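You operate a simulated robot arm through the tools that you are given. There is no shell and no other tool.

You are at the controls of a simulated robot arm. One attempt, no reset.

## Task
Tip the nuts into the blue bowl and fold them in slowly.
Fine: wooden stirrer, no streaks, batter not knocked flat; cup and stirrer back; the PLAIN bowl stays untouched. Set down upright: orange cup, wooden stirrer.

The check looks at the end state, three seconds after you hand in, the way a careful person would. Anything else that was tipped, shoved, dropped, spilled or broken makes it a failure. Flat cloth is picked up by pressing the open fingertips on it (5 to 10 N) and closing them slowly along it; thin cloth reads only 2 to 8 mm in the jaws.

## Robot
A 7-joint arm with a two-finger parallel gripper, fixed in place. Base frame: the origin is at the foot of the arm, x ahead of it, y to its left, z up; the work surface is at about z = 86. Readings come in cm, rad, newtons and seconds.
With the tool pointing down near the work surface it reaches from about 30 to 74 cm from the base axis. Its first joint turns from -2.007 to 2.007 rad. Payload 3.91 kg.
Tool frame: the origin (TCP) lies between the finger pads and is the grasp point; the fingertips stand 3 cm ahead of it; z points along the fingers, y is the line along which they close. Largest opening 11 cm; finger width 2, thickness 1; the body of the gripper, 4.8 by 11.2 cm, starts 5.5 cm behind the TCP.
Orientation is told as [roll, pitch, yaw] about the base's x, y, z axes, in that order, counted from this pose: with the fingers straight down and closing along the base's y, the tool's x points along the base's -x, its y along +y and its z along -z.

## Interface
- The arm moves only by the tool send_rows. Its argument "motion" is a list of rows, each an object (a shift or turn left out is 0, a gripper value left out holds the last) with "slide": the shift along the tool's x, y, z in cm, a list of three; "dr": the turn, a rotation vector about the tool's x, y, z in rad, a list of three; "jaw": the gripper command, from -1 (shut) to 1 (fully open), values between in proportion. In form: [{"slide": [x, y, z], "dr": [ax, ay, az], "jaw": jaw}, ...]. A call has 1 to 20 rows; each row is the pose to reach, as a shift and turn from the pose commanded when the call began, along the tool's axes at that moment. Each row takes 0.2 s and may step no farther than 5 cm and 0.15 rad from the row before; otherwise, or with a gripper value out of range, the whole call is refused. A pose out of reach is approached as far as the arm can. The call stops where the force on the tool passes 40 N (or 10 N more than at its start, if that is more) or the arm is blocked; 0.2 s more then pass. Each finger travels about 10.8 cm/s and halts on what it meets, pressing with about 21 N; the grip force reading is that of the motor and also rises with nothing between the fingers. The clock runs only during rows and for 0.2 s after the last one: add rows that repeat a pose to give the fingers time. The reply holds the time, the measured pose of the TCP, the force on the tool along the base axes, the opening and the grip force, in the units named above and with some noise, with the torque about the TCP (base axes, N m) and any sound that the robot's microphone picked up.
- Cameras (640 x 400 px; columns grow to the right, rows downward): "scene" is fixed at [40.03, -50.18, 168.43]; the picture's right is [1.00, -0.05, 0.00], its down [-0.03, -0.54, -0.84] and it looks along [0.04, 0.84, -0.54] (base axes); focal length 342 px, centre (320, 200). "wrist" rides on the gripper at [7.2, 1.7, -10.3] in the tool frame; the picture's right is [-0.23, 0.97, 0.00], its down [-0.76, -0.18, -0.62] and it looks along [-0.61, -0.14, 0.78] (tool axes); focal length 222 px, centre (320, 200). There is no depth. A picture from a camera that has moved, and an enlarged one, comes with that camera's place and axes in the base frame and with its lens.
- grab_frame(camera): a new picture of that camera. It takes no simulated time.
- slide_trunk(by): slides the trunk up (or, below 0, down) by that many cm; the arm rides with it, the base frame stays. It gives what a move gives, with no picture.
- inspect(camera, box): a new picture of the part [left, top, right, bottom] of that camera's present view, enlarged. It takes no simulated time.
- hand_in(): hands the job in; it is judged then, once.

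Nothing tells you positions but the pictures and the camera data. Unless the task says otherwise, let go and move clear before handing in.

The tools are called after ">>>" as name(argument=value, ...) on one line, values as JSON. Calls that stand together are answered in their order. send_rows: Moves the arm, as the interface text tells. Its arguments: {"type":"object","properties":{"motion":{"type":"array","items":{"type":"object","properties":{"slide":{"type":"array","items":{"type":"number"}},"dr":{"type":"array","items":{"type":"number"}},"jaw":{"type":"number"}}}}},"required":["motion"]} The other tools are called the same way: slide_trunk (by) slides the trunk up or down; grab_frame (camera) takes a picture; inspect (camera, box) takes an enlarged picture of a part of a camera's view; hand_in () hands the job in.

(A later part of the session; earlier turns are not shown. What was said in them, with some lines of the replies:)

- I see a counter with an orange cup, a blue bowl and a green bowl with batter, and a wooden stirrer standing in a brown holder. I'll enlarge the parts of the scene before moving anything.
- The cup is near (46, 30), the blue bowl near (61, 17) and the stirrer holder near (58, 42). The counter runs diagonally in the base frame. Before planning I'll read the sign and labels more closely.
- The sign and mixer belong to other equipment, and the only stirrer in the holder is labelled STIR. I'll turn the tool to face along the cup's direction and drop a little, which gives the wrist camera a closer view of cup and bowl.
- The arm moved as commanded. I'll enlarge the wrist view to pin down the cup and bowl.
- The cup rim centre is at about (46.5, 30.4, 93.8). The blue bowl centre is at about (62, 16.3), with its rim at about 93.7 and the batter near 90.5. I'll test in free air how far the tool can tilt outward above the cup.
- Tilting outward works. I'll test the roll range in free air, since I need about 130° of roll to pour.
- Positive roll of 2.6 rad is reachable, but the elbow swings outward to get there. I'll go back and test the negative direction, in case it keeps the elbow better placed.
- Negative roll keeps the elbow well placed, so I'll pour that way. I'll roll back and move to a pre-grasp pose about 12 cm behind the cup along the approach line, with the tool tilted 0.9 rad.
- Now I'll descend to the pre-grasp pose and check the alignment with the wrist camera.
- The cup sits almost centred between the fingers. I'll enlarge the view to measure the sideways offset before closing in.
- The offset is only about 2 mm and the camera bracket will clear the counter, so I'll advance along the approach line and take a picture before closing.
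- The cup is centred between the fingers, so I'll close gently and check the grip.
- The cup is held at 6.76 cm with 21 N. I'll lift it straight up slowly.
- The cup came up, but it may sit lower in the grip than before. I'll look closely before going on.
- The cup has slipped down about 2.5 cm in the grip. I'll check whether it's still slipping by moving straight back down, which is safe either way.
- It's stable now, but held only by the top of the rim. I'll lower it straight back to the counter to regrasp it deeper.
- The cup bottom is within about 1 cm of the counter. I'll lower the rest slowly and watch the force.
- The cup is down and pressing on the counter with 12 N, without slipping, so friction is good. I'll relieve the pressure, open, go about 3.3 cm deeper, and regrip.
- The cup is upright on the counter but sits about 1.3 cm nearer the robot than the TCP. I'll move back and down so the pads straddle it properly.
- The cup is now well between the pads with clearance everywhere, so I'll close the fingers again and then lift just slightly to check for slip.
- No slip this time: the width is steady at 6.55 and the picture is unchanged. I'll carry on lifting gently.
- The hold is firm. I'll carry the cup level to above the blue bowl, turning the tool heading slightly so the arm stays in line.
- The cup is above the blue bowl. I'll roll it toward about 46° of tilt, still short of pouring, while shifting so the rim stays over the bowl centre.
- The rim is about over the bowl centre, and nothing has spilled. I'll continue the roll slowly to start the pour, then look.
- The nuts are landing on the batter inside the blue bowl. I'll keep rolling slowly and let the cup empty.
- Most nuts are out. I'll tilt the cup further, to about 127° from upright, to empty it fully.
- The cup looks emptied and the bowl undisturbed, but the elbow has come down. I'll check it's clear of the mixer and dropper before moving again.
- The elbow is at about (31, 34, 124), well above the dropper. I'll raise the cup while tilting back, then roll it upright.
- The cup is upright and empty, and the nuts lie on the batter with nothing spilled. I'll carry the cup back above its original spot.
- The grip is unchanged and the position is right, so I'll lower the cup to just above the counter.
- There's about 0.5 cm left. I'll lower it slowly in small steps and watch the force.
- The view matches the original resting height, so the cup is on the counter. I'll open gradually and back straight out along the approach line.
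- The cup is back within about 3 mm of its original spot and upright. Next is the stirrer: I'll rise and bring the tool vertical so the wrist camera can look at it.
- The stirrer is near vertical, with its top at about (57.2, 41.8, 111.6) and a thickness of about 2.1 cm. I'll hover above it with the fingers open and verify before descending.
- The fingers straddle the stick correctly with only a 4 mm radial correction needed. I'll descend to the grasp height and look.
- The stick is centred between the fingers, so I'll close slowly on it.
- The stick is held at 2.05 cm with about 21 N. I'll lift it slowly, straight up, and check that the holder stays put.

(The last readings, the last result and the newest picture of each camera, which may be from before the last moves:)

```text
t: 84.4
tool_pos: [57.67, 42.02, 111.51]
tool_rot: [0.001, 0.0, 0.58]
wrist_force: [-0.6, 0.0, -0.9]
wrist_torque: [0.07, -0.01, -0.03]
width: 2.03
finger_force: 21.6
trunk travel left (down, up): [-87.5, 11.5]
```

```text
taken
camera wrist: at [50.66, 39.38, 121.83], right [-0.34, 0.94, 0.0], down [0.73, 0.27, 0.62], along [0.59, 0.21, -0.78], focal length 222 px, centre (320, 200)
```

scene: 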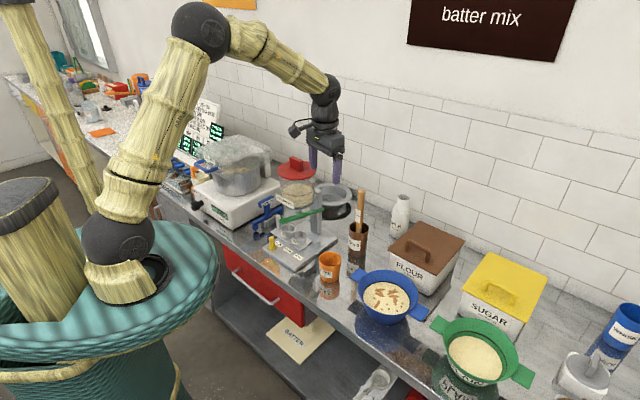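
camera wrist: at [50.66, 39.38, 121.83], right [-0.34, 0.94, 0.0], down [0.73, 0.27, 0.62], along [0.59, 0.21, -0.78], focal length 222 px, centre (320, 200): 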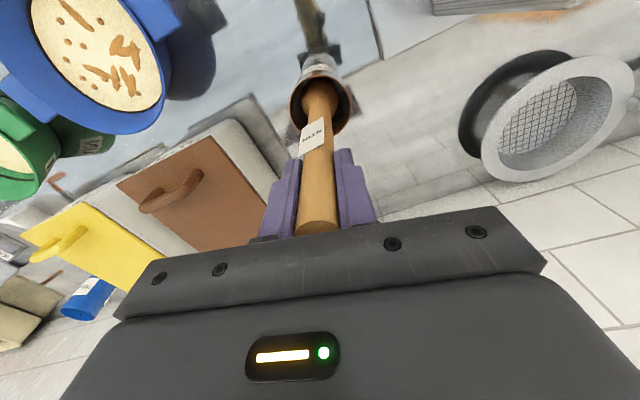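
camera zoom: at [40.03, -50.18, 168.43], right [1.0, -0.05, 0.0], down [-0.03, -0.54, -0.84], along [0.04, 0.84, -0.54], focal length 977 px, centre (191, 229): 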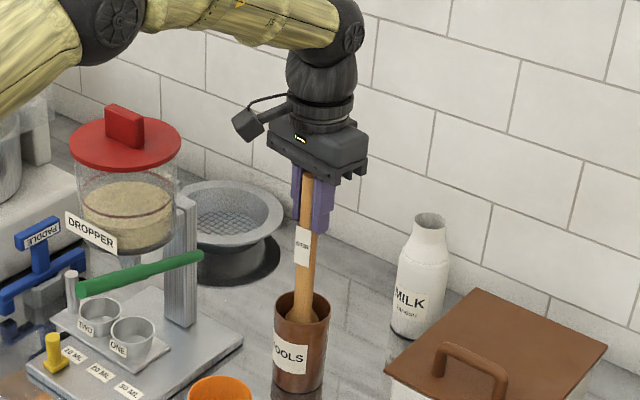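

The stick comes up cleanly, widening toward a blade at the bottom. I'll continue lifting.

>>> send_rows(motion=[{"slide": [0, 0, -0.8]}, {"slide": [0, 0, -1.8]}, {"slide": [0, 0, -2.8]}, {"slide": [0, 0, -3.8]}, {"slide": [0, 0, -4.8]}, {"slide": [0, 0, -5.8]}, {"slide": [0, 0, -6.8]}, {"slide": [0, 0, -7.8]}, {"slide": [0, 0, -8.6]}, {"slide": [0, 0, -9.0]}, {"slide": [0, 0, -9.0]}])

>>> inspect(camera="scene", box=[300, 120, 430, 260])

>>> grab_frame(camera="scene")

>>> grab_frame(camera="wrist")

```text
t: 86.8
tool_pos: [57.68, 42.01, 120.48]
tool_rot: [0.001, 0.001, 0.579]
wrist_force: [0.3, 0.9, -0.2]
wrist_torque: [-0.01, 0.01, -0.01]
width: 2.02
finger_force: 21.2
trunk travel left (down, up): [-87.5, 11.5]
```

```text
2.86 times, centred on (365, 190) of scene
camera zoom: at [40.03, -50.18, 168.43], right [1.0, -0.05, 0.0], down [-0.03, -0.54, -0.84], along [0.04, 0.84, -0.54], focal length 977 px, centre (191, 229)
```

zoom: 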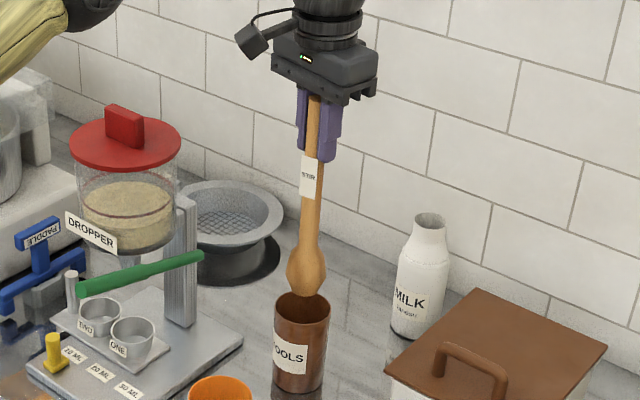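

```text
taken
```

scene: 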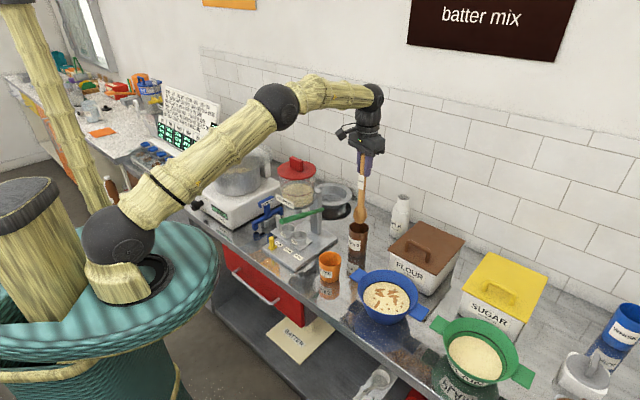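

```text
taken
camera wrist: at [50.72, 39.44, 130.86], right [-0.34, 0.94, 0.0], down [0.73, 0.27, 0.62], along [0.59, 0.21, -0.78], focal length 222 px, centre (320, 200)
```

wrist: 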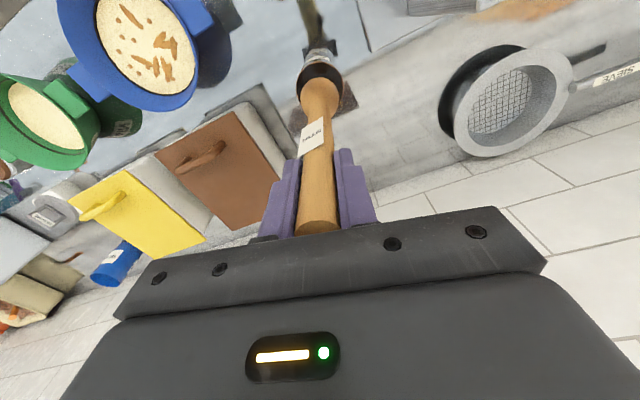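

The stirrer is fully clear of the holder, with its bottom about 21.2 cm below the TCP. I'll carry it over to above the blue bowl's centre at a safe height.

>>> send_rows(motion=[{"slide": [0.1, -0.2, -0.6]}, {"slide": [0.6, -1.3, -1.2]}, {"slide": [1.86, -4.11, -1.2]}, {"slide": [2.84, -6.28, -1.2]}, {"slide": [3.83, -8.46, -1.2]}, {"slide": [4.81, -10.63, -1.2]}, {"slide": [5.79, -12.81, -1.2]}, {"slide": [6.78, -14.99, -1.2]}, {"slide": [7.76, -17.16, -1.2]}, {"slide": [8.74, -19.34, -1.2]}, {"slide": [9.62, -21.27, -1.2]}, {"slide": [10.27, -22.72, -1.2]}, {"slide": [10.71, -23.69, -1.2]}, {"slide": [10.93, -24.17, -1.2]}, {"slide": [10.93, -24.17, -1.2]}])

>>> grab_frame(camera="scene")

>>> inspect(camera="scene", box=[320, 160, 480, 340])

>>> grab_frame(camera="wrist")

```text
t: 90.0
tool_pos: [62.0, 15.68, 121.67]
tool_rot: [-0.001, -0.001, 0.579]
wrist_force: [0.5, 1.1, -0.5]
wrist_torque: [-0.02, 0.0, 0.02]
width: 2.01
finger_force: 21.2
trunk travel left (down, up): [-87.5, 11.5]
```

```text
taken
```

scene: 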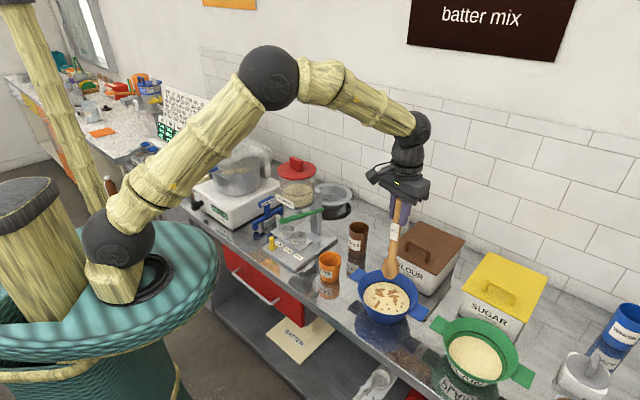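

```text
2.22 times, centred on (400, 250) of scene
camera zoom: at [40.03, -50.18, 168.43], right [1.0, -0.05, 0.0], down [-0.03, -0.54, -0.84], along [0.04, 0.84, -0.54], focal length 760 px, centre (142, 89)
```

zoom: 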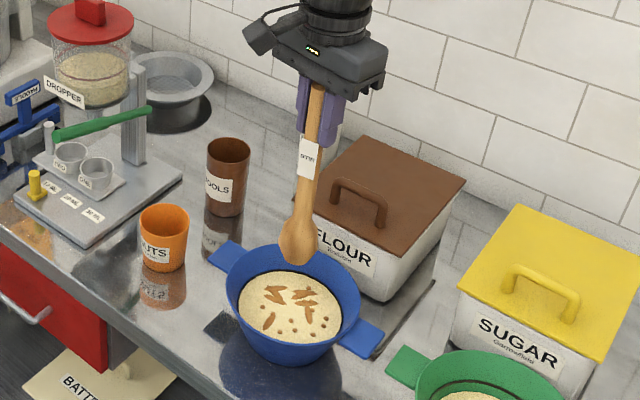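

```text
taken
camera wrist: at [54.91, 13.09, 132.02], right [-0.34, 0.94, 0.0], down [0.73, 0.27, 0.62], along [0.59, 0.21, -0.78], focal length 222 px, centre (320, 200)
```

wrist: 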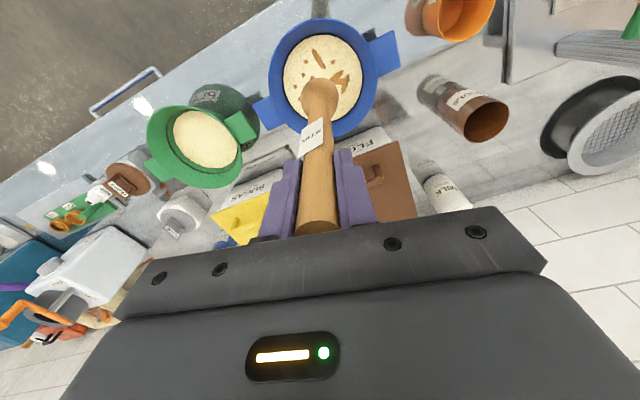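

The stirrer tip is centred over the blue bowl. I'll lower it slowly into the batter at the centre, watching the force.

>>> send_rows(motion=[{"slide": [0.3, 0, 0.6]}, {"slide": [0.3, 0, 1.6]}, {"slide": [0.3, 0, 2.6]}, {"slide": [0.3, 0, 3.6]}, {"slide": [0.3, 0, 4.6]}, {"slide": [0.3, 0, 5.6]}, {"slide": [0.3, 0, 6.6]}, {"slide": [0.3, 0, 7.4]}, {"slide": [0.3, 0, 8.0]}, {"slide": [0.3, 0, 8.5]}, {"slide": [0.3, 0, 9.0]}, {"slide": [0.3, 0, 9.5]}])

>>> inspect(camera="scene", box=[320, 200, 480, 340])

```text
t: 92.6
tool_pos: [61.61, 15.56, 112.08]
tool_rot: [0.001, 0.0, 0.581]
wrist_force: [-0.3, -0.2, -1.2]
wrist_torque: [-0.01, -0.01, 0.01]
width: 1.98
finger_force: 20.7
trunk travel left (down, up): [-87.5, 11.5]
```

```text
2.86 times, centred on (400, 270) of scene
camera zoom: at [40.03, -50.18, 168.43], right [1.0, -0.05, 0.0], down [-0.03, -0.54, -0.84], along [0.04, 0.84, -0.54], focal length 977 px, centre (91, 0)
```

zoom: 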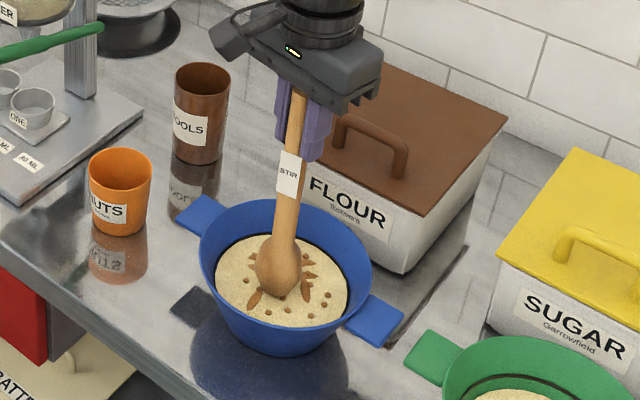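

The tip is about at the batter surface. I'll check where exactly it meets the batter from the wrist view.

>>> inspect(camera="wrist", box=[220, 0, 440, 240])

>>> inspect(camera="scene", box=[350, 230, 440, 340])

```text
1.67 times, centred on (330, 120) of wrist
camera zoom: at [54.63, 13.03, 122.46], right [-0.34, 0.94, 0.0], down [0.73, 0.27, 0.62], along [0.58, 0.21, -0.78], focal length 370 px, centre (303, 333)
```

zoom: 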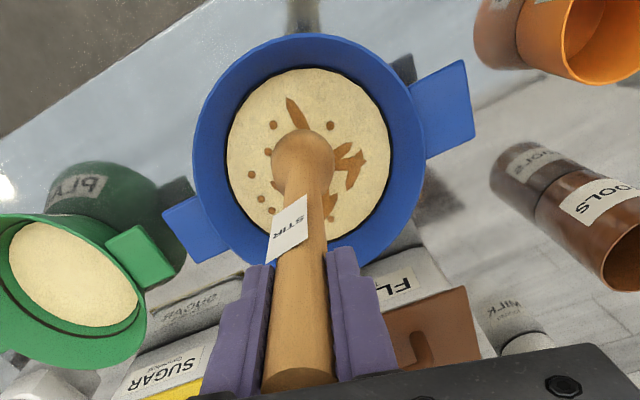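

```text
3.64 times, centred on (395, 285) of scene
camera zoom: at [40.03, -50.18, 168.43], right [1.0, -0.05, 0.0], down [-0.03, -0.54, -0.84], along [0.04, 0.84, -0.54], focal length 1244 px, centre (47, -109)
```

zoom: 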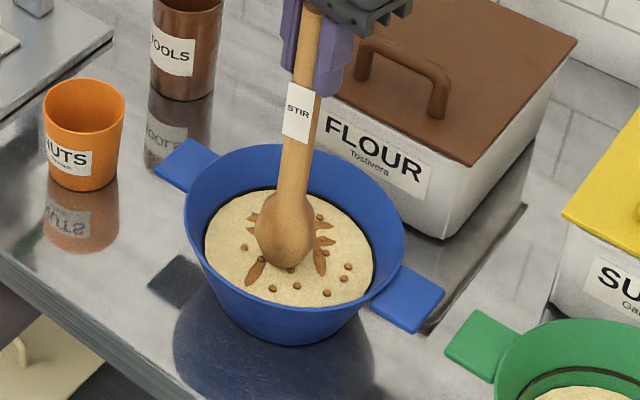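

The tip enters slightly off-centre, by about 1 cm. I'll correct that while slowly lowering to about 2 cm above the counter level inside the bowl.

>>> send_rows(motion=[{"slide": [-0.22, 0.15, 0.2]}, {"slide": [-0.44, 0.31, 0.45]}, {"slide": [-0.66, 0.46, 0.75]}, {"slide": [-0.88, 0.62, 1.05]}, {"slide": [-0.88, 0.62, 1.4]}, {"slide": [-0.88, 0.62, 1.75]}, {"slide": [-0.88, 0.62, 2.1]}, {"slide": [-0.88, 0.62, 2.4]}, {"slide": [-0.88, 0.62, 2.6]}, {"slide": [-0.88, 0.62, 2.6]}])

>>> inspect(camera="scene", box=[350, 230, 440, 340])

>>> inspect(camera="wrist", box=[220, 0, 440, 240])

```text
t: 94.8
tool_pos: [61.97, 16.61, 109.64]
tool_rot: [0.0, -0.001, 0.579]
wrist_force: [0.2, -0.4, -1.2]
wrist_torque: [-0.02, -0.01, 0.02]
width: 2.01
finger_force: 20.8
trunk travel left (down, up): [-87.5, 11.5]
```

```text
3.64 times, centred on (395, 285) of scene
camera zoom: at [40.03, -50.18, 168.43], right [1.0, -0.05, 0.0], down [-0.03, -0.54, -0.84], along [0.04, 0.84, -0.54], focal length 1244 px, centre (47, -109)
```

zoom: 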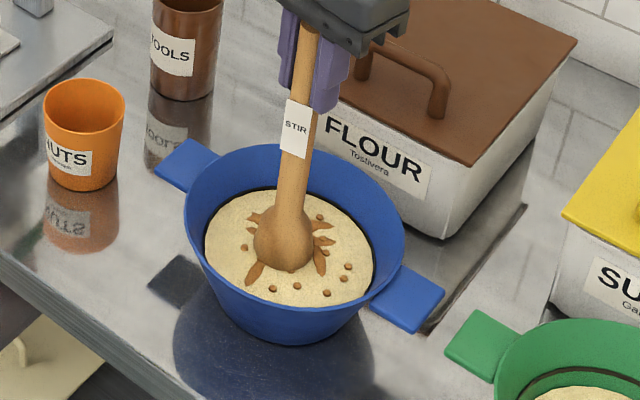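

```text
1.67 times, centred on (330, 120) of wrist
camera zoom: at [54.94, 14.03, 119.97], right [-0.34, 0.94, 0.0], down [0.73, 0.27, 0.62], along [0.58, 0.21, -0.78], focal length 370 px, centre (303, 333)
```

zoom: 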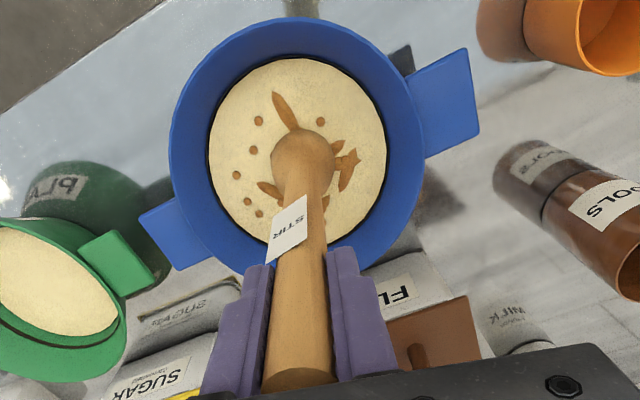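

The stirrer is in the batter at the centre, and the forces are near zero. I'll begin a slow outward spiral at under 4 cm/s.

>>> send_rows(motion=[{"slide": [0.09, 0.04, 0.05]}, {"slide": [0.14, 0.14, 0.1]}, {"slide": [0.11, 0.28, 0.15]}, {"slide": [-0.01, 0.4, 0.2]}, {"slide": [-0.21, 0.45, 0.2]}, {"slide": [-0.44, 0.41, 0.2]}, {"slide": [-0.66, 0.23, 0.2]}, {"slide": [-0.8, -0.05, 0.2]}, {"slide": [-0.81, -0.4, 0.2]}, {"slide": [-0.65, -0.76, 0.2]}, {"slide": [-0.34, -1.05, 0.2]}, {"slide": [0.1, -1.2, 0.2]}, {"slide": [0.61, -1.15, 0.2]}, {"slide": [1.09, -0.88, 0.2]}, {"slide": [1.44, -0.42, 0.2]}, {"slide": [1.59, 0.19, 0.2]}, {"slide": [1.48, 0.84, 0.2]}, {"slide": [1.1, 1.43, 0.2]}, {"slide": [0.48, 1.84, 0.2]}, {"slide": [-0.29, 1.98, 0.2]}])

>>> inspect(camera="scene", box=[350, 230, 440, 340])

>>> inspect(camera="wrist", box=[220, 0, 440, 240])

```text
t: 99.0
tool_pos: [61.01, 18.42, 109.33]
tool_rot: [0.001, 0.0, 0.579]
wrist_force: [-0.7, -0.4, 0.4]
wrist_torque: [-0.03, 0.0, 0.03]
width: 1.97
finger_force: 20.6
trunk travel left (down, up): [-87.5, 11.5]
```

```text
3.64 times, centred on (395, 285) of scene
camera zoom: at [40.03, -50.18, 168.43], right [1.0, -0.05, 0.0], down [-0.03, -0.54, -0.84], along [0.04, 0.84, -0.54], focal length 1244 px, centre (47, -109)
```

zoom: 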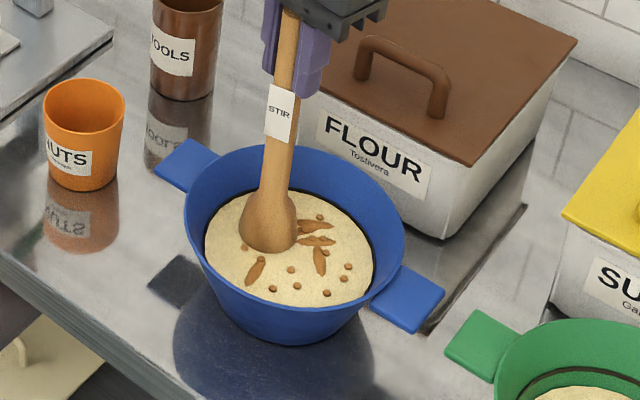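

```text
1.67 times, centred on (330, 120) of wrist
camera zoom: at [54.11, 15.89, 119.76], right [-0.34, 0.94, 0.0], down [0.73, 0.27, 0.62], along [0.58, 0.21, -0.78], focal length 370 px, centre (303, 333)
```

zoom: 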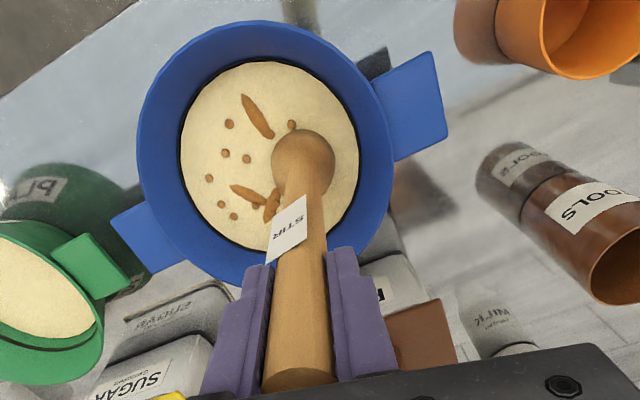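

The motion is smooth with no resistance, but the nuts aren't folded in yet. I'll go on with a slow, wider circle of about 2.6 cm radius.

>>> send_rows(motion=[{"slide": [-0.6, -0.02, 0]}, {"slide": [-1.2, -0.23, 0]}, {"slide": [-1.75, -0.63, 0]}, {"slide": [-2.19, -1.2, 0]}, {"slide": [-2.31, -1.92, 0]}, {"slide": [-2.23, -2.64, 0]}, {"slide": [-1.95, -3.31, 0]}, {"slide": [-1.49, -3.87, 0]}, {"slide": [-0.9, -4.29, 0]}, {"slide": [-0.21, -4.53, 0]}, {"slide": [0.51, -4.57, 0]}, {"slide": [1.22, -4.41, 0]}, {"slide": [1.85, -4.06, 0]}, {"slide": [2.36, -3.55, 0]}, {"slide": [2.72, -2.91, 0]}, {"slide": [2.88, -2.2, 0]}, {"slide": [2.84, -1.48, 0]}, {"slide": [2.6, -0.79, 0]}, {"slide": [2.19, -0.2, 0]}, {"slide": [1.62, 0.25, 0]}])

>>> inspect(camera="scene", box=[350, 230, 440, 340])

>>> inspect(camera="wrist", box=[220, 0, 440, 240])

```text
t: 103.2
tool_pos: [59.63, 17.83, 109.4]
tool_rot: [0.0, 0.0, 0.579]
wrist_force: [-0.7, -0.5, -0.9]
wrist_torque: [0.03, 0.0, 0.02]
width: 1.99
finger_force: 21.4
trunk travel left (down, up): [-87.5, 11.5]
```

```text
3.64 times, centred on (395, 285) of scene
camera zoom: at [40.03, -50.18, 168.43], right [1.0, -0.05, 0.0], down [-0.03, -0.54, -0.84], along [0.04, 0.84, -0.54], focal length 1244 px, centre (47, -109)
```

zoom: 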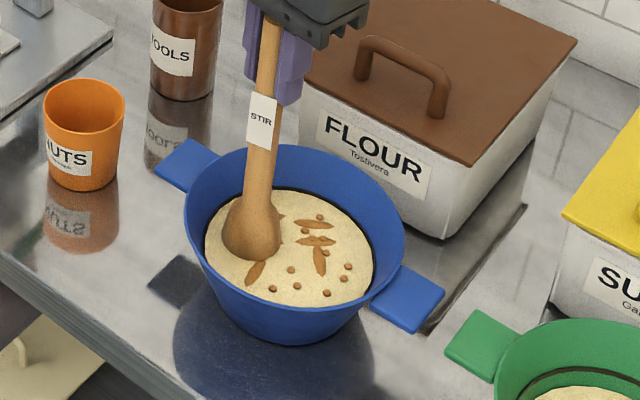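

```text
1.67 times, centred on (330, 120) of wrist
camera zoom: at [52.63, 15.25, 119.72], right [-0.34, 0.94, 0.0], down [0.73, 0.27, 0.62], along [0.59, 0.21, -0.78], focal length 370 px, centre (303, 333)
```

zoom: 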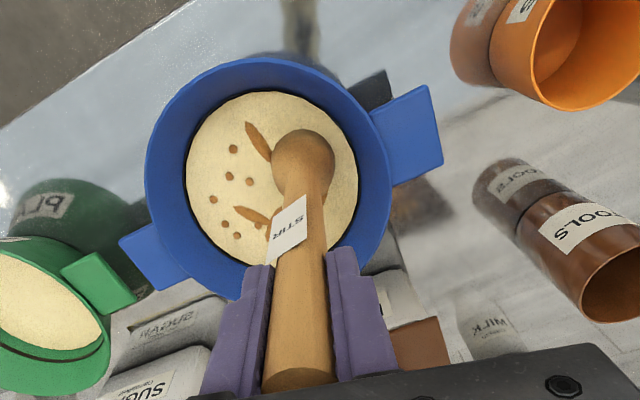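

The streaks are getting slightly shorter, so the folding is working. I'll continue with slow full circles at about 4 cm/s and check progress.

>>> send_rows(motion=[{"slide": [-0.75, 0.3, 0]}, {"slide": [-1.56, 0.36, 0]}, {"slide": [-2.35, 0.16, 0]}, {"slide": [-3.04, -0.28, 0]}, {"slide": [-3.56, -0.9, 0]}, {"slide": [-3.87, -1.66, 0]}, {"slide": [-3.92, -2.47, 0]}, {"slide": [-3.72, -3.26, 0]}, {"slide": [-3.29, -3.94, 0]}, {"slide": [-2.66, -4.47, 0]}, {"slide": [-1.9, -4.77, 0]}, {"slide": [-1.09, -4.82, 0]}, {"slide": [-0.3, -4.62, 0]}, {"slide": [0.38, -4.19, 0]}, {"slide": [0.91, -3.56, 0]}, {"slide": [1.21, -2.8, 0]}, {"slide": [1.26, -1.99, 0]}, {"slide": [1.06, -1.2, 0]}, {"slide": [0.63, -0.52, 0]}, {"slide": [0, 0, 0]}])

>>> inspect(camera="scene", box=[350, 230, 440, 340])

>>> send_rows(motion=[{"slide": [-0.75, 0.3, 0]}, {"slide": [-1.56, 0.36, 0]}, {"slide": [-2.35, 0.16, 0]}, {"slide": [-3.04, -0.28, 0]}, {"slide": [-3.56, -0.9, 0]}, {"slide": [-3.87, -1.66, 0]}, {"slide": [-3.92, -2.47, 0]}, {"slide": [-3.72, -3.26, 0]}, {"slide": [-3.29, -3.94, 0]}, {"slide": [-2.66, -4.47, 0]}, {"slide": [-1.9, -4.77, 0]}, {"slide": [-1.09, -4.82, 0]}, {"slide": [-0.3, -4.62, 0]}, {"slide": [0.38, -4.19, 0]}, {"slide": [0.91, -3.56, 0]}, {"slide": [1.21, -2.8, 0]}, {"slide": [1.26, -1.99, 0]}, {"slide": [1.06, -1.2, 0]}, {"slide": [0.63, -0.52, 0]}, {"slide": [0, 0, 0]}])

>>> inspect(camera="scene", box=[350, 230, 440, 340])

>>> inspect(camera="wrist", box=[220, 0, 440, 240])

```text
t: 107.4
tool_pos: [59.72, 17.85, 109.33]
tool_rot: [0.0, -0.002, 0.579]
wrist_force: [-0.3, 0.5, -0.8]
wrist_torque: [-0.01, -0.01, 0.01]
width: 2.0
finger_force: 21.1
trunk travel left (down, up): [-87.5, 11.5]
```

```text
3.64 times, centred on (395, 285) of scene
camera zoom: at [40.03, -50.18, 168.43], right [1.0, -0.05, 0.0], down [-0.03, -0.54, -0.84], along [0.04, 0.84, -0.54], focal length 1244 px, centre (47, -109)
```

zoom: 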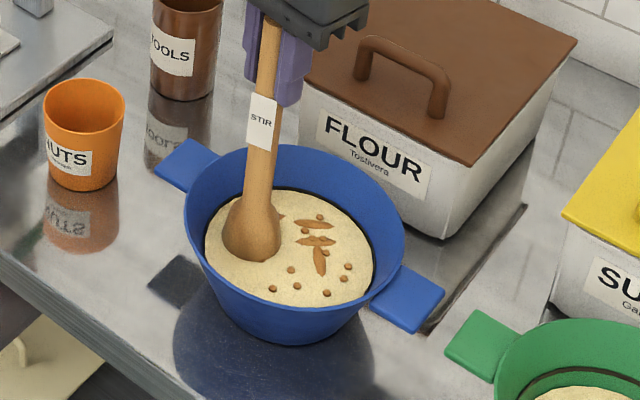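

```text
t: 111.6
tool_pos: [59.68, 17.9, 109.51]
tool_rot: [0.001, 0.0, 0.58]
wrist_force: [0.3, -1.1, -1.6]
wrist_torque: [-0.03, 0.0, -0.03]
width: 2.01
finger_force: 20.9
trunk travel left (down, up): [-87.5, 11.5]
```

```text
3.64 times, centred on (395, 285) of scene
camera zoom: at [40.03, -50.18, 168.43], right [1.0, -0.05, 0.0], down [-0.03, -0.54, -0.84], along [0.04, 0.84, -0.54], focal length 1244 px, centre (47, -109)
```

zoom: 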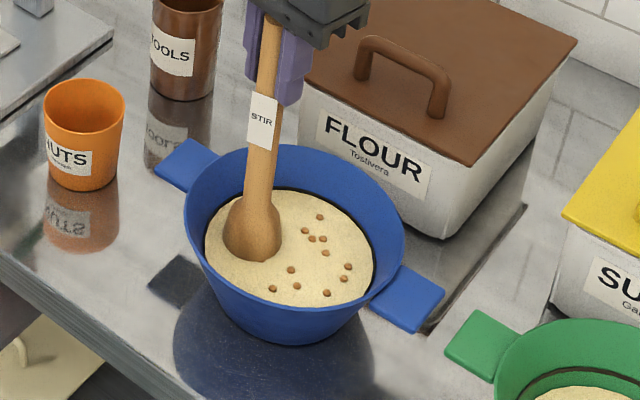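

```text
1.67 times, centred on (330, 120) of wrist
camera zoom: at [52.65, 15.17, 119.77], right [-0.34, 0.94, 0.0], down [0.73, 0.27, 0.62], along [0.59, 0.21, -0.78], focal length 370 px, centre (303, 333)
```

zoom: 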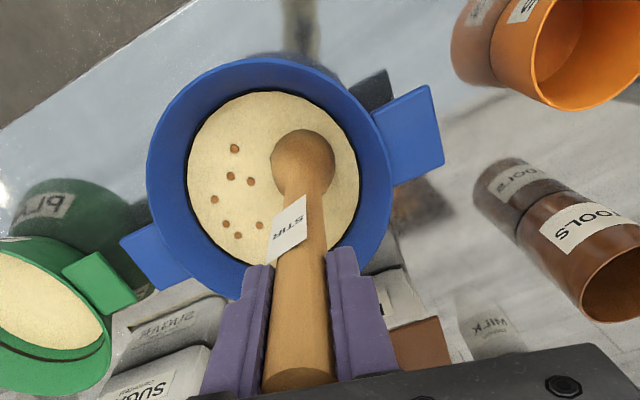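

The streaks have vanished and only the folded-in nuts remain, so I'll stop stirring to avoid overworking it. I'll lift out slowly, moving back to the centre.

>>> send_rows(motion=[{"slide": [-0.2, -0.35, -0.2]}, {"slide": [-0.5, -0.8, -0.6]}, {"slide": [-0.8, -1.3, -1.0]}, {"slide": [-1.1, -1.8, -1.5]}, {"slide": [-1.33, -2.23, -2.0]}, {"slide": [-1.33, -2.23, -2.5]}, {"slide": [-1.33, -2.23, -3.1]}, {"slide": [-1.33, -2.23, -3.7]}, {"slide": [-1.33, -2.23, -4.4]}, {"slide": [-1.33, -2.23, -5.1]}, {"slide": [-1.33, -2.23, -5.8]}, {"slide": [-1.33, -2.23, -6.6]}, {"slide": [-1.33, -2.23, -7.4]}, {"slide": [-1.33, -2.23, -8.2]}, {"slide": [-1.33, -2.23, -9.0]}, {"slide": [-1.33, -2.23, -9.8]}, {"slide": [-1.33, -2.23, -10.6]}, {"slide": [-1.33, -2.23, -11.4]}, {"slide": [-1.33, -2.23, -12.2]}, {"slide": [-1.33, -2.23, -12.2]}])

>>> inspect(camera="scene", box=[330, 200, 460, 340])

>>> inspect(camera="wrist", box=[220, 0, 440, 240])

```text
t: 115.8
tool_pos: [61.9, 16.66, 121.51]
tool_rot: [0.001, 0.0, 0.579]
wrist_force: [-0.1, 0.8, -1.1]
wrist_torque: [0.01, 0.0, 0.03]
width: 1.98
finger_force: 21.4
trunk travel left (down, up): [-87.5, 11.5]
```

```text
2.86 times, centred on (395, 270) of scene
camera zoom: at [40.03, -50.18, 168.43], right [1.0, -0.05, 0.0], down [-0.03, -0.54, -0.84], along [0.04, 0.84, -0.54], focal length 977 px, centre (106, 0)
```

zoom: 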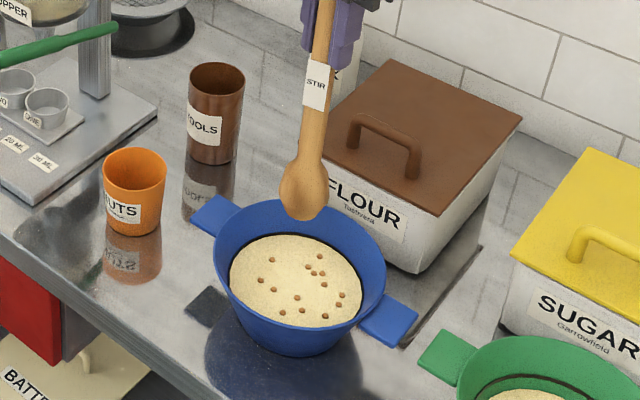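

```text
1.67 times, centred on (330, 120) of wrist
camera zoom: at [54.9, 14.0, 131.89], right [-0.34, 0.94, 0.0], down [0.73, 0.27, 0.62], along [0.58, 0.21, -0.78], focal length 370 px, centre (303, 333)
```

zoom: 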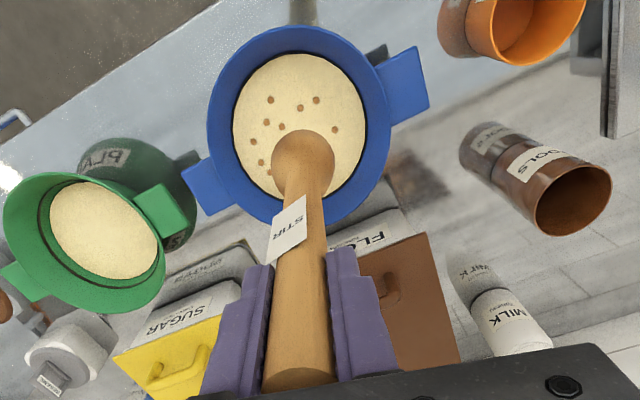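

The batter looks even, with the nuts spread through it and no streaks. I'll pause briefly for drips, then carry the stirrer back above the holder.

>>> send_rows(motion=[{"slide": [0, 0, 0]}, {"slide": [0, 0, 0]}, {"slide": [0, 0, 0]}, {"slide": [0, 0, 0]}, {"slide": [-0.31, 0.71, 0]}, {"slide": [-0.94, 2.12, 0]}, {"slide": [-1.77, 4.0, 0]}, {"slide": [-2.71, 6.13, 0]}, {"slide": [-3.65, 8.25, 0]}, {"slide": [-4.59, 10.37, 0]}, {"slide": [-5.53, 12.49, 0]}, {"slide": [-6.47, 14.61, 0]}, {"slide": [-7.41, 16.73, 0]}, {"slide": [-8.35, 18.86, 0]}, {"slide": [-9.19, 20.74, 0]}, {"slide": [-9.81, 22.16, 0]}, {"slide": [-10.23, 23.1, 0]}, {"slide": [-10.44, 23.57, 0]}, {"slide": [-10.44, 23.57, 0]}])

>>> inspect(camera="scene", box=[300, 120, 430, 260])

>>> grab_frame(camera="wrist")

```text
t: 119.8
tool_pos: [57.74, 42.06, 121.55]
tool_rot: [0.0, 0.001, 0.58]
wrist_force: [-0.2, 0.7, -1.3]
wrist_torque: [-0.02, 0.02, 0.01]
width: 1.98
finger_force: 20.8
trunk travel left (down, up): [-87.5, 11.5]
```

```text
2.86 times, centred on (365, 190) of scene
camera zoom: at [40.03, -50.18, 168.43], right [1.0, -0.05, 0.0], down [-0.03, -0.54, -0.84], along [0.04, 0.84, -0.54], focal length 977 px, centre (191, 229)
```

zoom: 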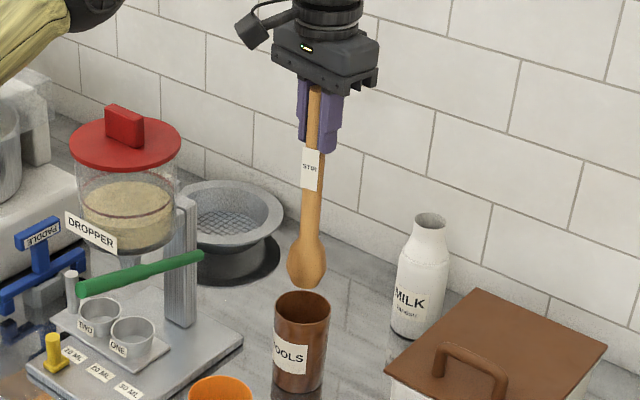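

```text
taken
camera wrist: at [50.71, 39.5, 131.89], right [-0.34, 0.94, 0.0], down [0.73, 0.27, 0.62], along [0.59, 0.21, -0.78], focal length 222 px, centre (320, 200)
```

wrist: 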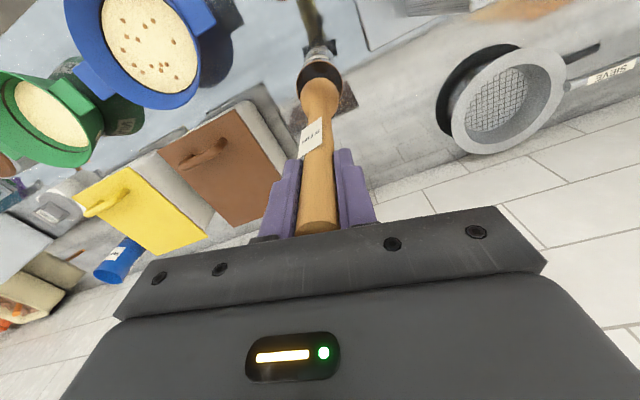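

The stirrer is back in line over the holder, exactly as it came out. I'll lower it straight down slowly.

>>> send_rows(motion=[{"slide": [0, 0, 0.5]}, {"slide": [0, 0, 1.2]}, {"slide": [0, 0, 2.0]}, {"slide": [0, 0, 2.8]}, {"slide": [0, 0, 3.6]}, {"slide": [0, 0, 4.4]}, {"slide": [0, 0, 5.2]}, {"slide": [0, 0, 6.0]}, {"slide": [0, 0, 6.8]}, {"slide": [0, 0, 7.6]}, {"slide": [0, 0, 8.4]}, {"slide": [0, 0, 9.2]}, {"slide": [0, 0, 10.0]}, {"slide": [0, 0, 10.8]}, {"slide": [0, 0, 11.6]}, {"slide": [0, 0, 12.4]}, {"slide": [0, 0, 13.0]}, {"slide": [0, 0, 13.4]}, {"slide": [0, 0, 13.6]}, {"slide": [0, 0, 13.6]}])

>>> inspect(camera="scene", box=[300, 120, 430, 260])

>>> grab_frame(camera="wrist")

```text
t: 124.0
tool_pos: [57.75, 42.07, 107.92]
tool_rot: [0.0, -0.001, 0.58]
wrist_force: [1.1, 0.2, -0.4]
wrist_torque: [-0.02, -0.01, -0.03]
width: 2.01
finger_force: 21.2
trunk travel left (down, up): [-87.5, 11.5]
```

```text
2.86 times, centred on (365, 190) of scene
camera zoom: at [40.03, -50.18, 168.43], right [1.0, -0.05, 0.0], down [-0.03, -0.54, -0.84], along [0.04, 0.84, -0.54], focal length 977 px, centre (191, 229)
```

zoom: 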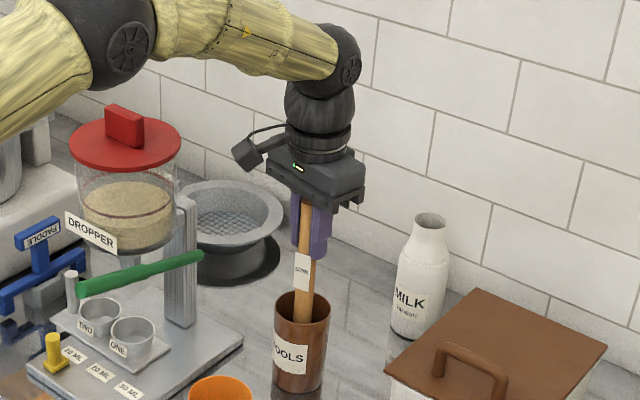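

```text
taken
camera wrist: at [50.72, 39.5, 118.28], right [-0.34, 0.94, 0.0], down [0.73, 0.27, 0.62], along [0.58, 0.21, -0.78], focal length 222 px, centre (320, 200)
```

wrist: 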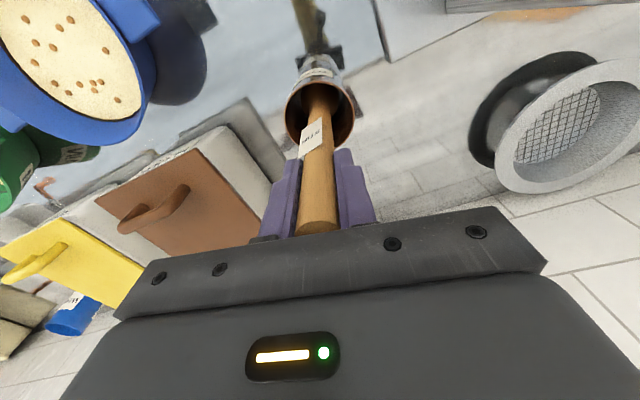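

It needs about 4 mm more before it rests on the holder floor. I'll ease it down.

>>> send_rows(motion=[{"slide": [0, 0, 0.1]}, {"slide": [0, 0, 0.2]}, {"slide": [0, 0, 0.3]}, {"slide": [0, 0, 0.4]}])

>>> inspect(camera="wrist", box=[220, 40, 440, 260])

```text
t: 125.0
tool_pos: [57.67, 42.06, 107.59]
tool_rot: [0.0, 0.0, 0.58]
wrist_force: [-0.4, 0.3, 0.1]
wrist_torque: [0.01, -0.02, 0.02]
width: 2.02
finger_force: 20.8
trunk travel left (down, up): [-87.5, 11.5]
```

```text
1.82 times, centred on (330, 150) of wrist
camera zoom: at [50.76, 39.52, 117.95], right [-0.34, 0.94, 0.0], down [0.73, 0.27, 0.62], along [0.59, 0.21, -0.78], focal length 404 px, centre (302, 291)
```

zoom: 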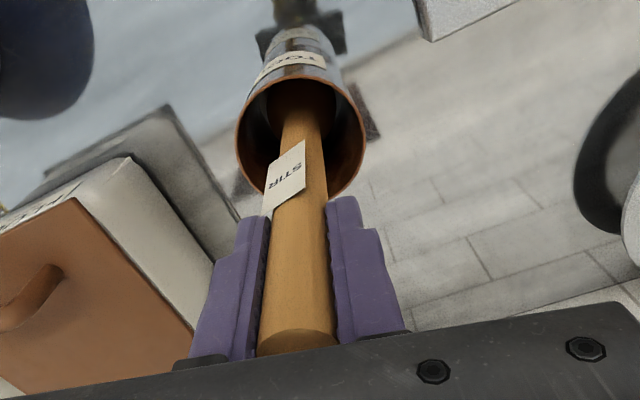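

>>> send_rows(motion=[{"slide": [0, 0, 0.06]}, {"slide": [0, 0, 0.12]}, {"slide": [0, 0, 0.12]}])

```text
t: 125.8
tool_pos: [57.73, 42.09, 107.46]
tool_rot: [0.0, -0.002, 0.58]
wrist_force: [-1.2, 1.0, 5.8]
wrist_torque: [0.05, 0.15, -0.02]
width: 2.01
finger_force: 21.2
trunk travel left (down, up): [-87.5, 11.5]
```

It touches the holder floor with about 6 N. I'll relieve that slightly and open slowly.

>>> send_rows(motion=[{"slide": [0, 0, -0.06]}, {"slide": [0, 0, -0.06], "jaw": -0.62}, {"slide": [0, 0, -0.06], "jaw": -0.58}, {"slide": [0, 0, -0.06], "jaw": -0.54}, {"slide": [0, 0, -0.06], "jaw": -0.5}, {"slide": [0, 0, -0.06], "jaw": -0.45}, {"slide": [0, 0, -0.06], "jaw": -0.4}, {"slide": [0, 0, -0.06], "jaw": -0.3}, {"slide": [0, 0, -0.06], "jaw": -0.15}, {"slide": [0, 0, -0.06], "jaw": 0}, {"slide": [0, 0, -0.06], "jaw": 0.2}, {"slide": [0, 0, -0.06], "jaw": 0.4}, {"slide": [0, 0, -0.06], "jaw": 0.6}, {"slide": [0, 0, -0.06], "jaw": 0.6}])

>>> grab_frame(camera="wrist")

>>> inspect(camera="scene", box=[300, 120, 430, 260])

```text
t: 128.8
tool_pos: [57.74, 42.13, 107.47]
tool_rot: [0.0, 0.0, 0.579]
wrist_force: [-0.8, 0.4, 0.4]
wrist_torque: [0.01, 0.04, -0.02]
width: 8.8
finger_force: 0.1
trunk travel left (down, up): [-87.5, 11.5]
```

```text
taken
camera wrist: at [50.76, 39.48, 117.88], right [-0.34, 0.94, 0.0], down [0.73, 0.27, 0.62], along [0.59, 0.21, -0.78], focal length 222 px, centre (320, 200)
```

wrist: 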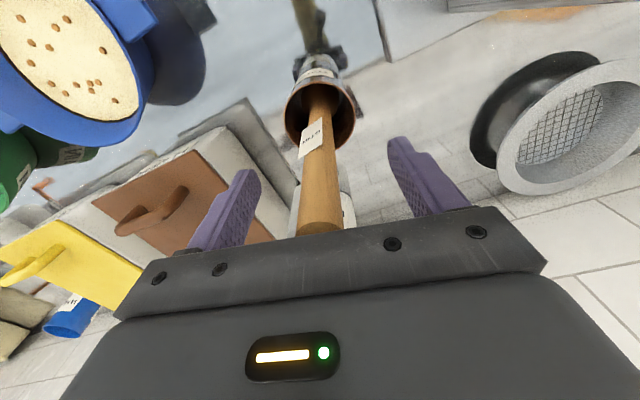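

```text
2.86 times, centred on (365, 190) of scene
camera zoom: at [40.03, -50.18, 168.43], right [1.0, -0.05, 0.0], down [-0.03, -0.54, -0.84], along [0.04, 0.84, -0.54], focal length 977 px, centre (191, 229)
```

zoom: 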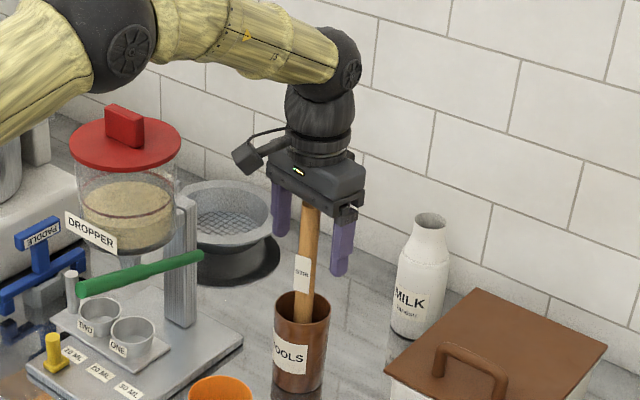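

The stick stands in the holder just as before. I'll rise straight up and then move clear.

>>> send_rows(motion=[{"slide": [0, 0, -0.5]}, {"slide": [0, 0, -1.5]}, {"slide": [0, 0, -3]}, {"slide": [0, 0, -4.5]}, {"slide": [0, 0, -6.5]}, {"slide": [0, 0, -8.5]}, {"slide": [0, 0, -11]}, {"slide": [0, 0, -14]}, {"slide": [3, 0, -16]}, {"slide": [6, 0, -18]}, {"slide": [9, 0, -20]}, {"slide": [12, 0, -21]}, {"slide": [15, 0, -22]}, {"slide": [18, 0, -22]}, {"slide": [18, 0, -22]}])

>>> grab_frame(camera="scene")

>>> grab_frame(camera="wrist")

>>> inspect(camera="scene", box=[300, 170, 460, 340])

>>> inspect(camera="scene", box=[400, 230, 640, 400])

>>> inspect(camera="scene", box=[140, 80, 380, 290])

```text
t: 132.0
tool_pos: [42.68, 32.27, 129.48]
tool_rot: [-0.001, 0.002, 0.58]
wrist_force: [-0.2, 0.3, -0.3]
wrist_torque: [0.0, 0.0, -0.01]
width: 8.81
finger_force: 0.0
trunk travel left (down, up): [-87.5, 11.5]
```

```text
taken
```

scene: 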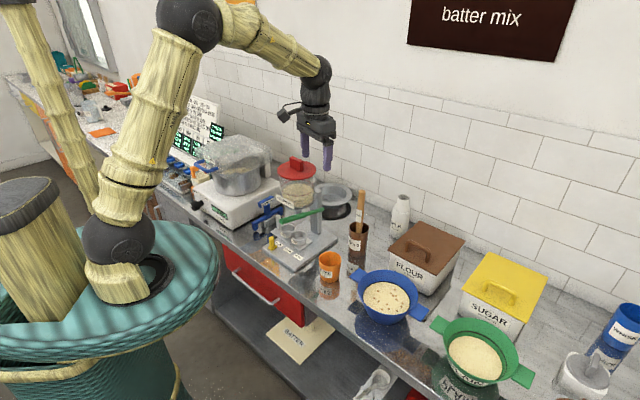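

```text
taken
camera wrist: at [35.75, 29.68, 139.84], right [-0.34, 0.94, 0.0], down [0.74, 0.27, 0.62], along [0.58, 0.21, -0.78], focal length 222 px, centre (320, 200)
```

wrist: 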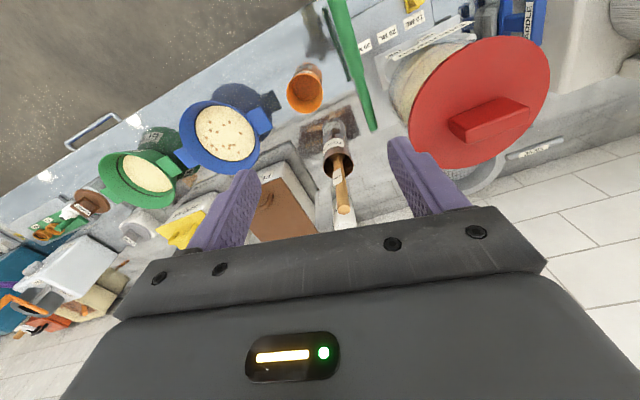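

```text
2.35 times, centred on (380, 255) of scene
camera zoom: at [40.03, -50.18, 168.43], right [1.0, -0.05, 0.0], down [-0.03, -0.54, -0.84], along [0.04, 0.84, -0.54], focal length 805 px, centre (179, 71)
```

zoom: 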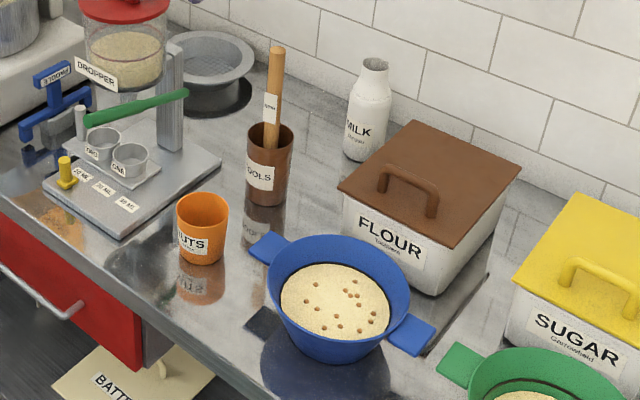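

```text
2.35 times, centred on (520, 315) of scene
camera zoom: at [40.03, -50.18, 168.43], right [1.0, -0.05, 0.0], down [-0.03, -0.54, -0.84], along [0.04, 0.84, -0.54], focal length 805 px, centre (-151, -71)
```

zoom: 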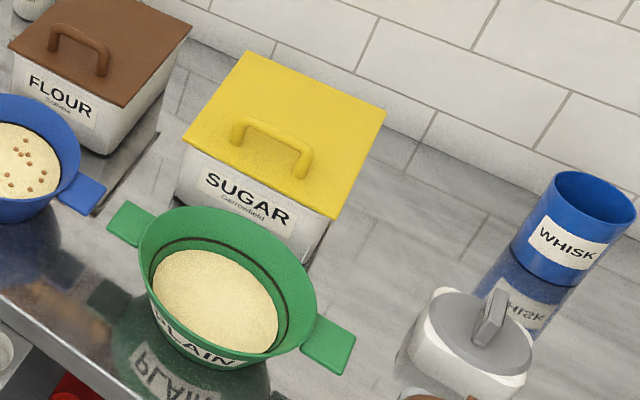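

```text
1.90 times, centred on (260, 185) of scene
camera zoom: at [40.03, -50.18, 168.43], right [1.0, -0.05, 0.0], down [-0.03, -0.54, -0.84], along [0.04, 0.84, -0.54], focal length 652 px, centre (434, 229)
```

zoom: 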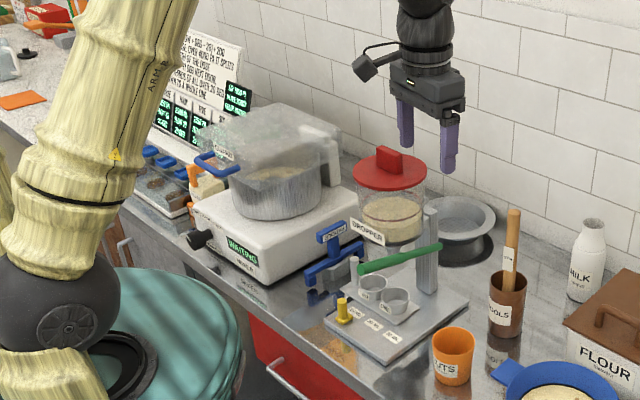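

Everything is in its place. I'll make one last close check of the bowl and cup before handing in.

>>> inspect(camera="scene", box=[350, 255, 430, 335])

>>> inspect(camera="scene", box=[300, 235, 360, 300])

>>> inspect(camera="wrist", box=[170, 40, 380, 220])

```text
5.00 times, centred on (390, 295) of scene
camera zoom: at [40.03, -50.18, 168.43], right [1.0, -0.05, 0.0], down [-0.03, -0.54, -0.84], along [0.04, 0.84, -0.54], focal length 1710 px, centre (-30, -275)
```

zoom: 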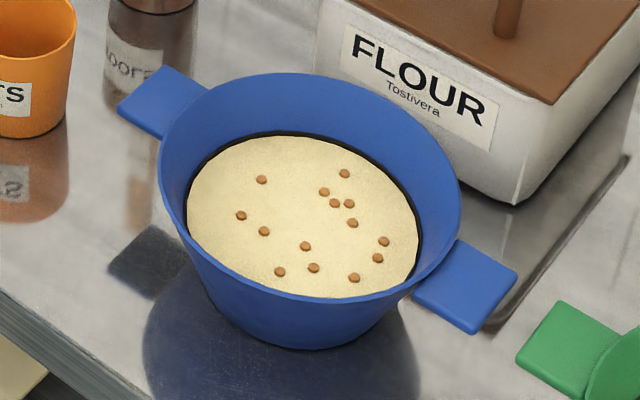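

```text
6.15 times, centred on (330, 268) of scene
camera zoom: at [40.03, -50.18, 168.43], right [1.0, -0.05, 0.0], down [-0.03, -0.54, -0.84], along [0.04, 0.84, -0.54], focal length 2105 px, centre (258, -215)
```

zoom: 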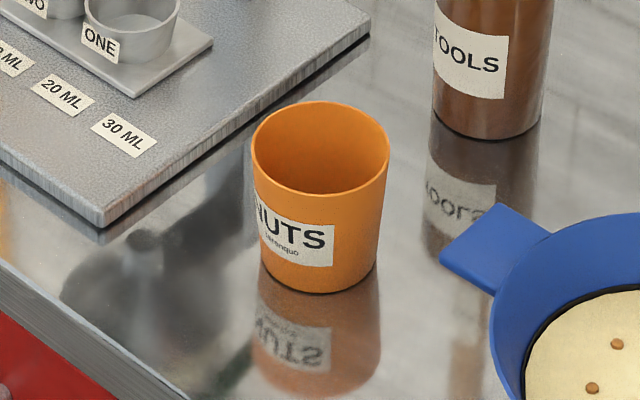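

```text
2.22 times, centred on (275, 130) of wrist
camera zoom: at [35.75, 29.68, 139.84], right [-0.34, 0.94, 0.0], down [0.74, 0.27, 0.62], along [0.58, 0.21, -0.78], focal length 494 px, centre (420, 356)
```

zoom: 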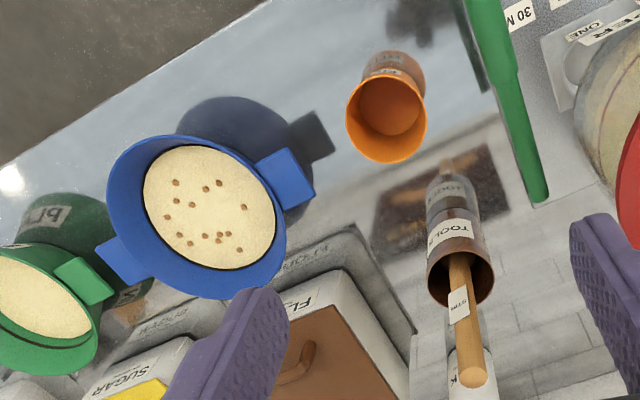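

The cup is empty, upright and back in its place, and the stirrer stands in its holder. The nuts are folded in with no streaks, the PLAIN bowl is untouched and the arm is clear, so I'm handing in.

>>> hand_in()

```text
The job is handed in.
```

I tipped the nuts into the blue bowl and folded them in slowly with the wooden stirrer. The last pictures show no streaks, and the batter level looks the same as it did right after the pour. I've handed the job in but haven't had a result back.

- **Cup:** it's empty, upright and within about 3 mm of where it started. It slipped about 2.5 cm in the grip on the first lift, so I set it down and took a deeper hold. Nothing spilled.
- **Stirrer:** it stands upright in its holder, as before.
- **Stirring:** I kept it to about 4 cm/s, in an outward spiral and then three wider circles. I stopped once the streaks had gone.
- **Everything else:** I didn't touch the PLAIN bowl, and the pictures show nothing else moved or spilled. The arm let go and moved clear before I handed in.
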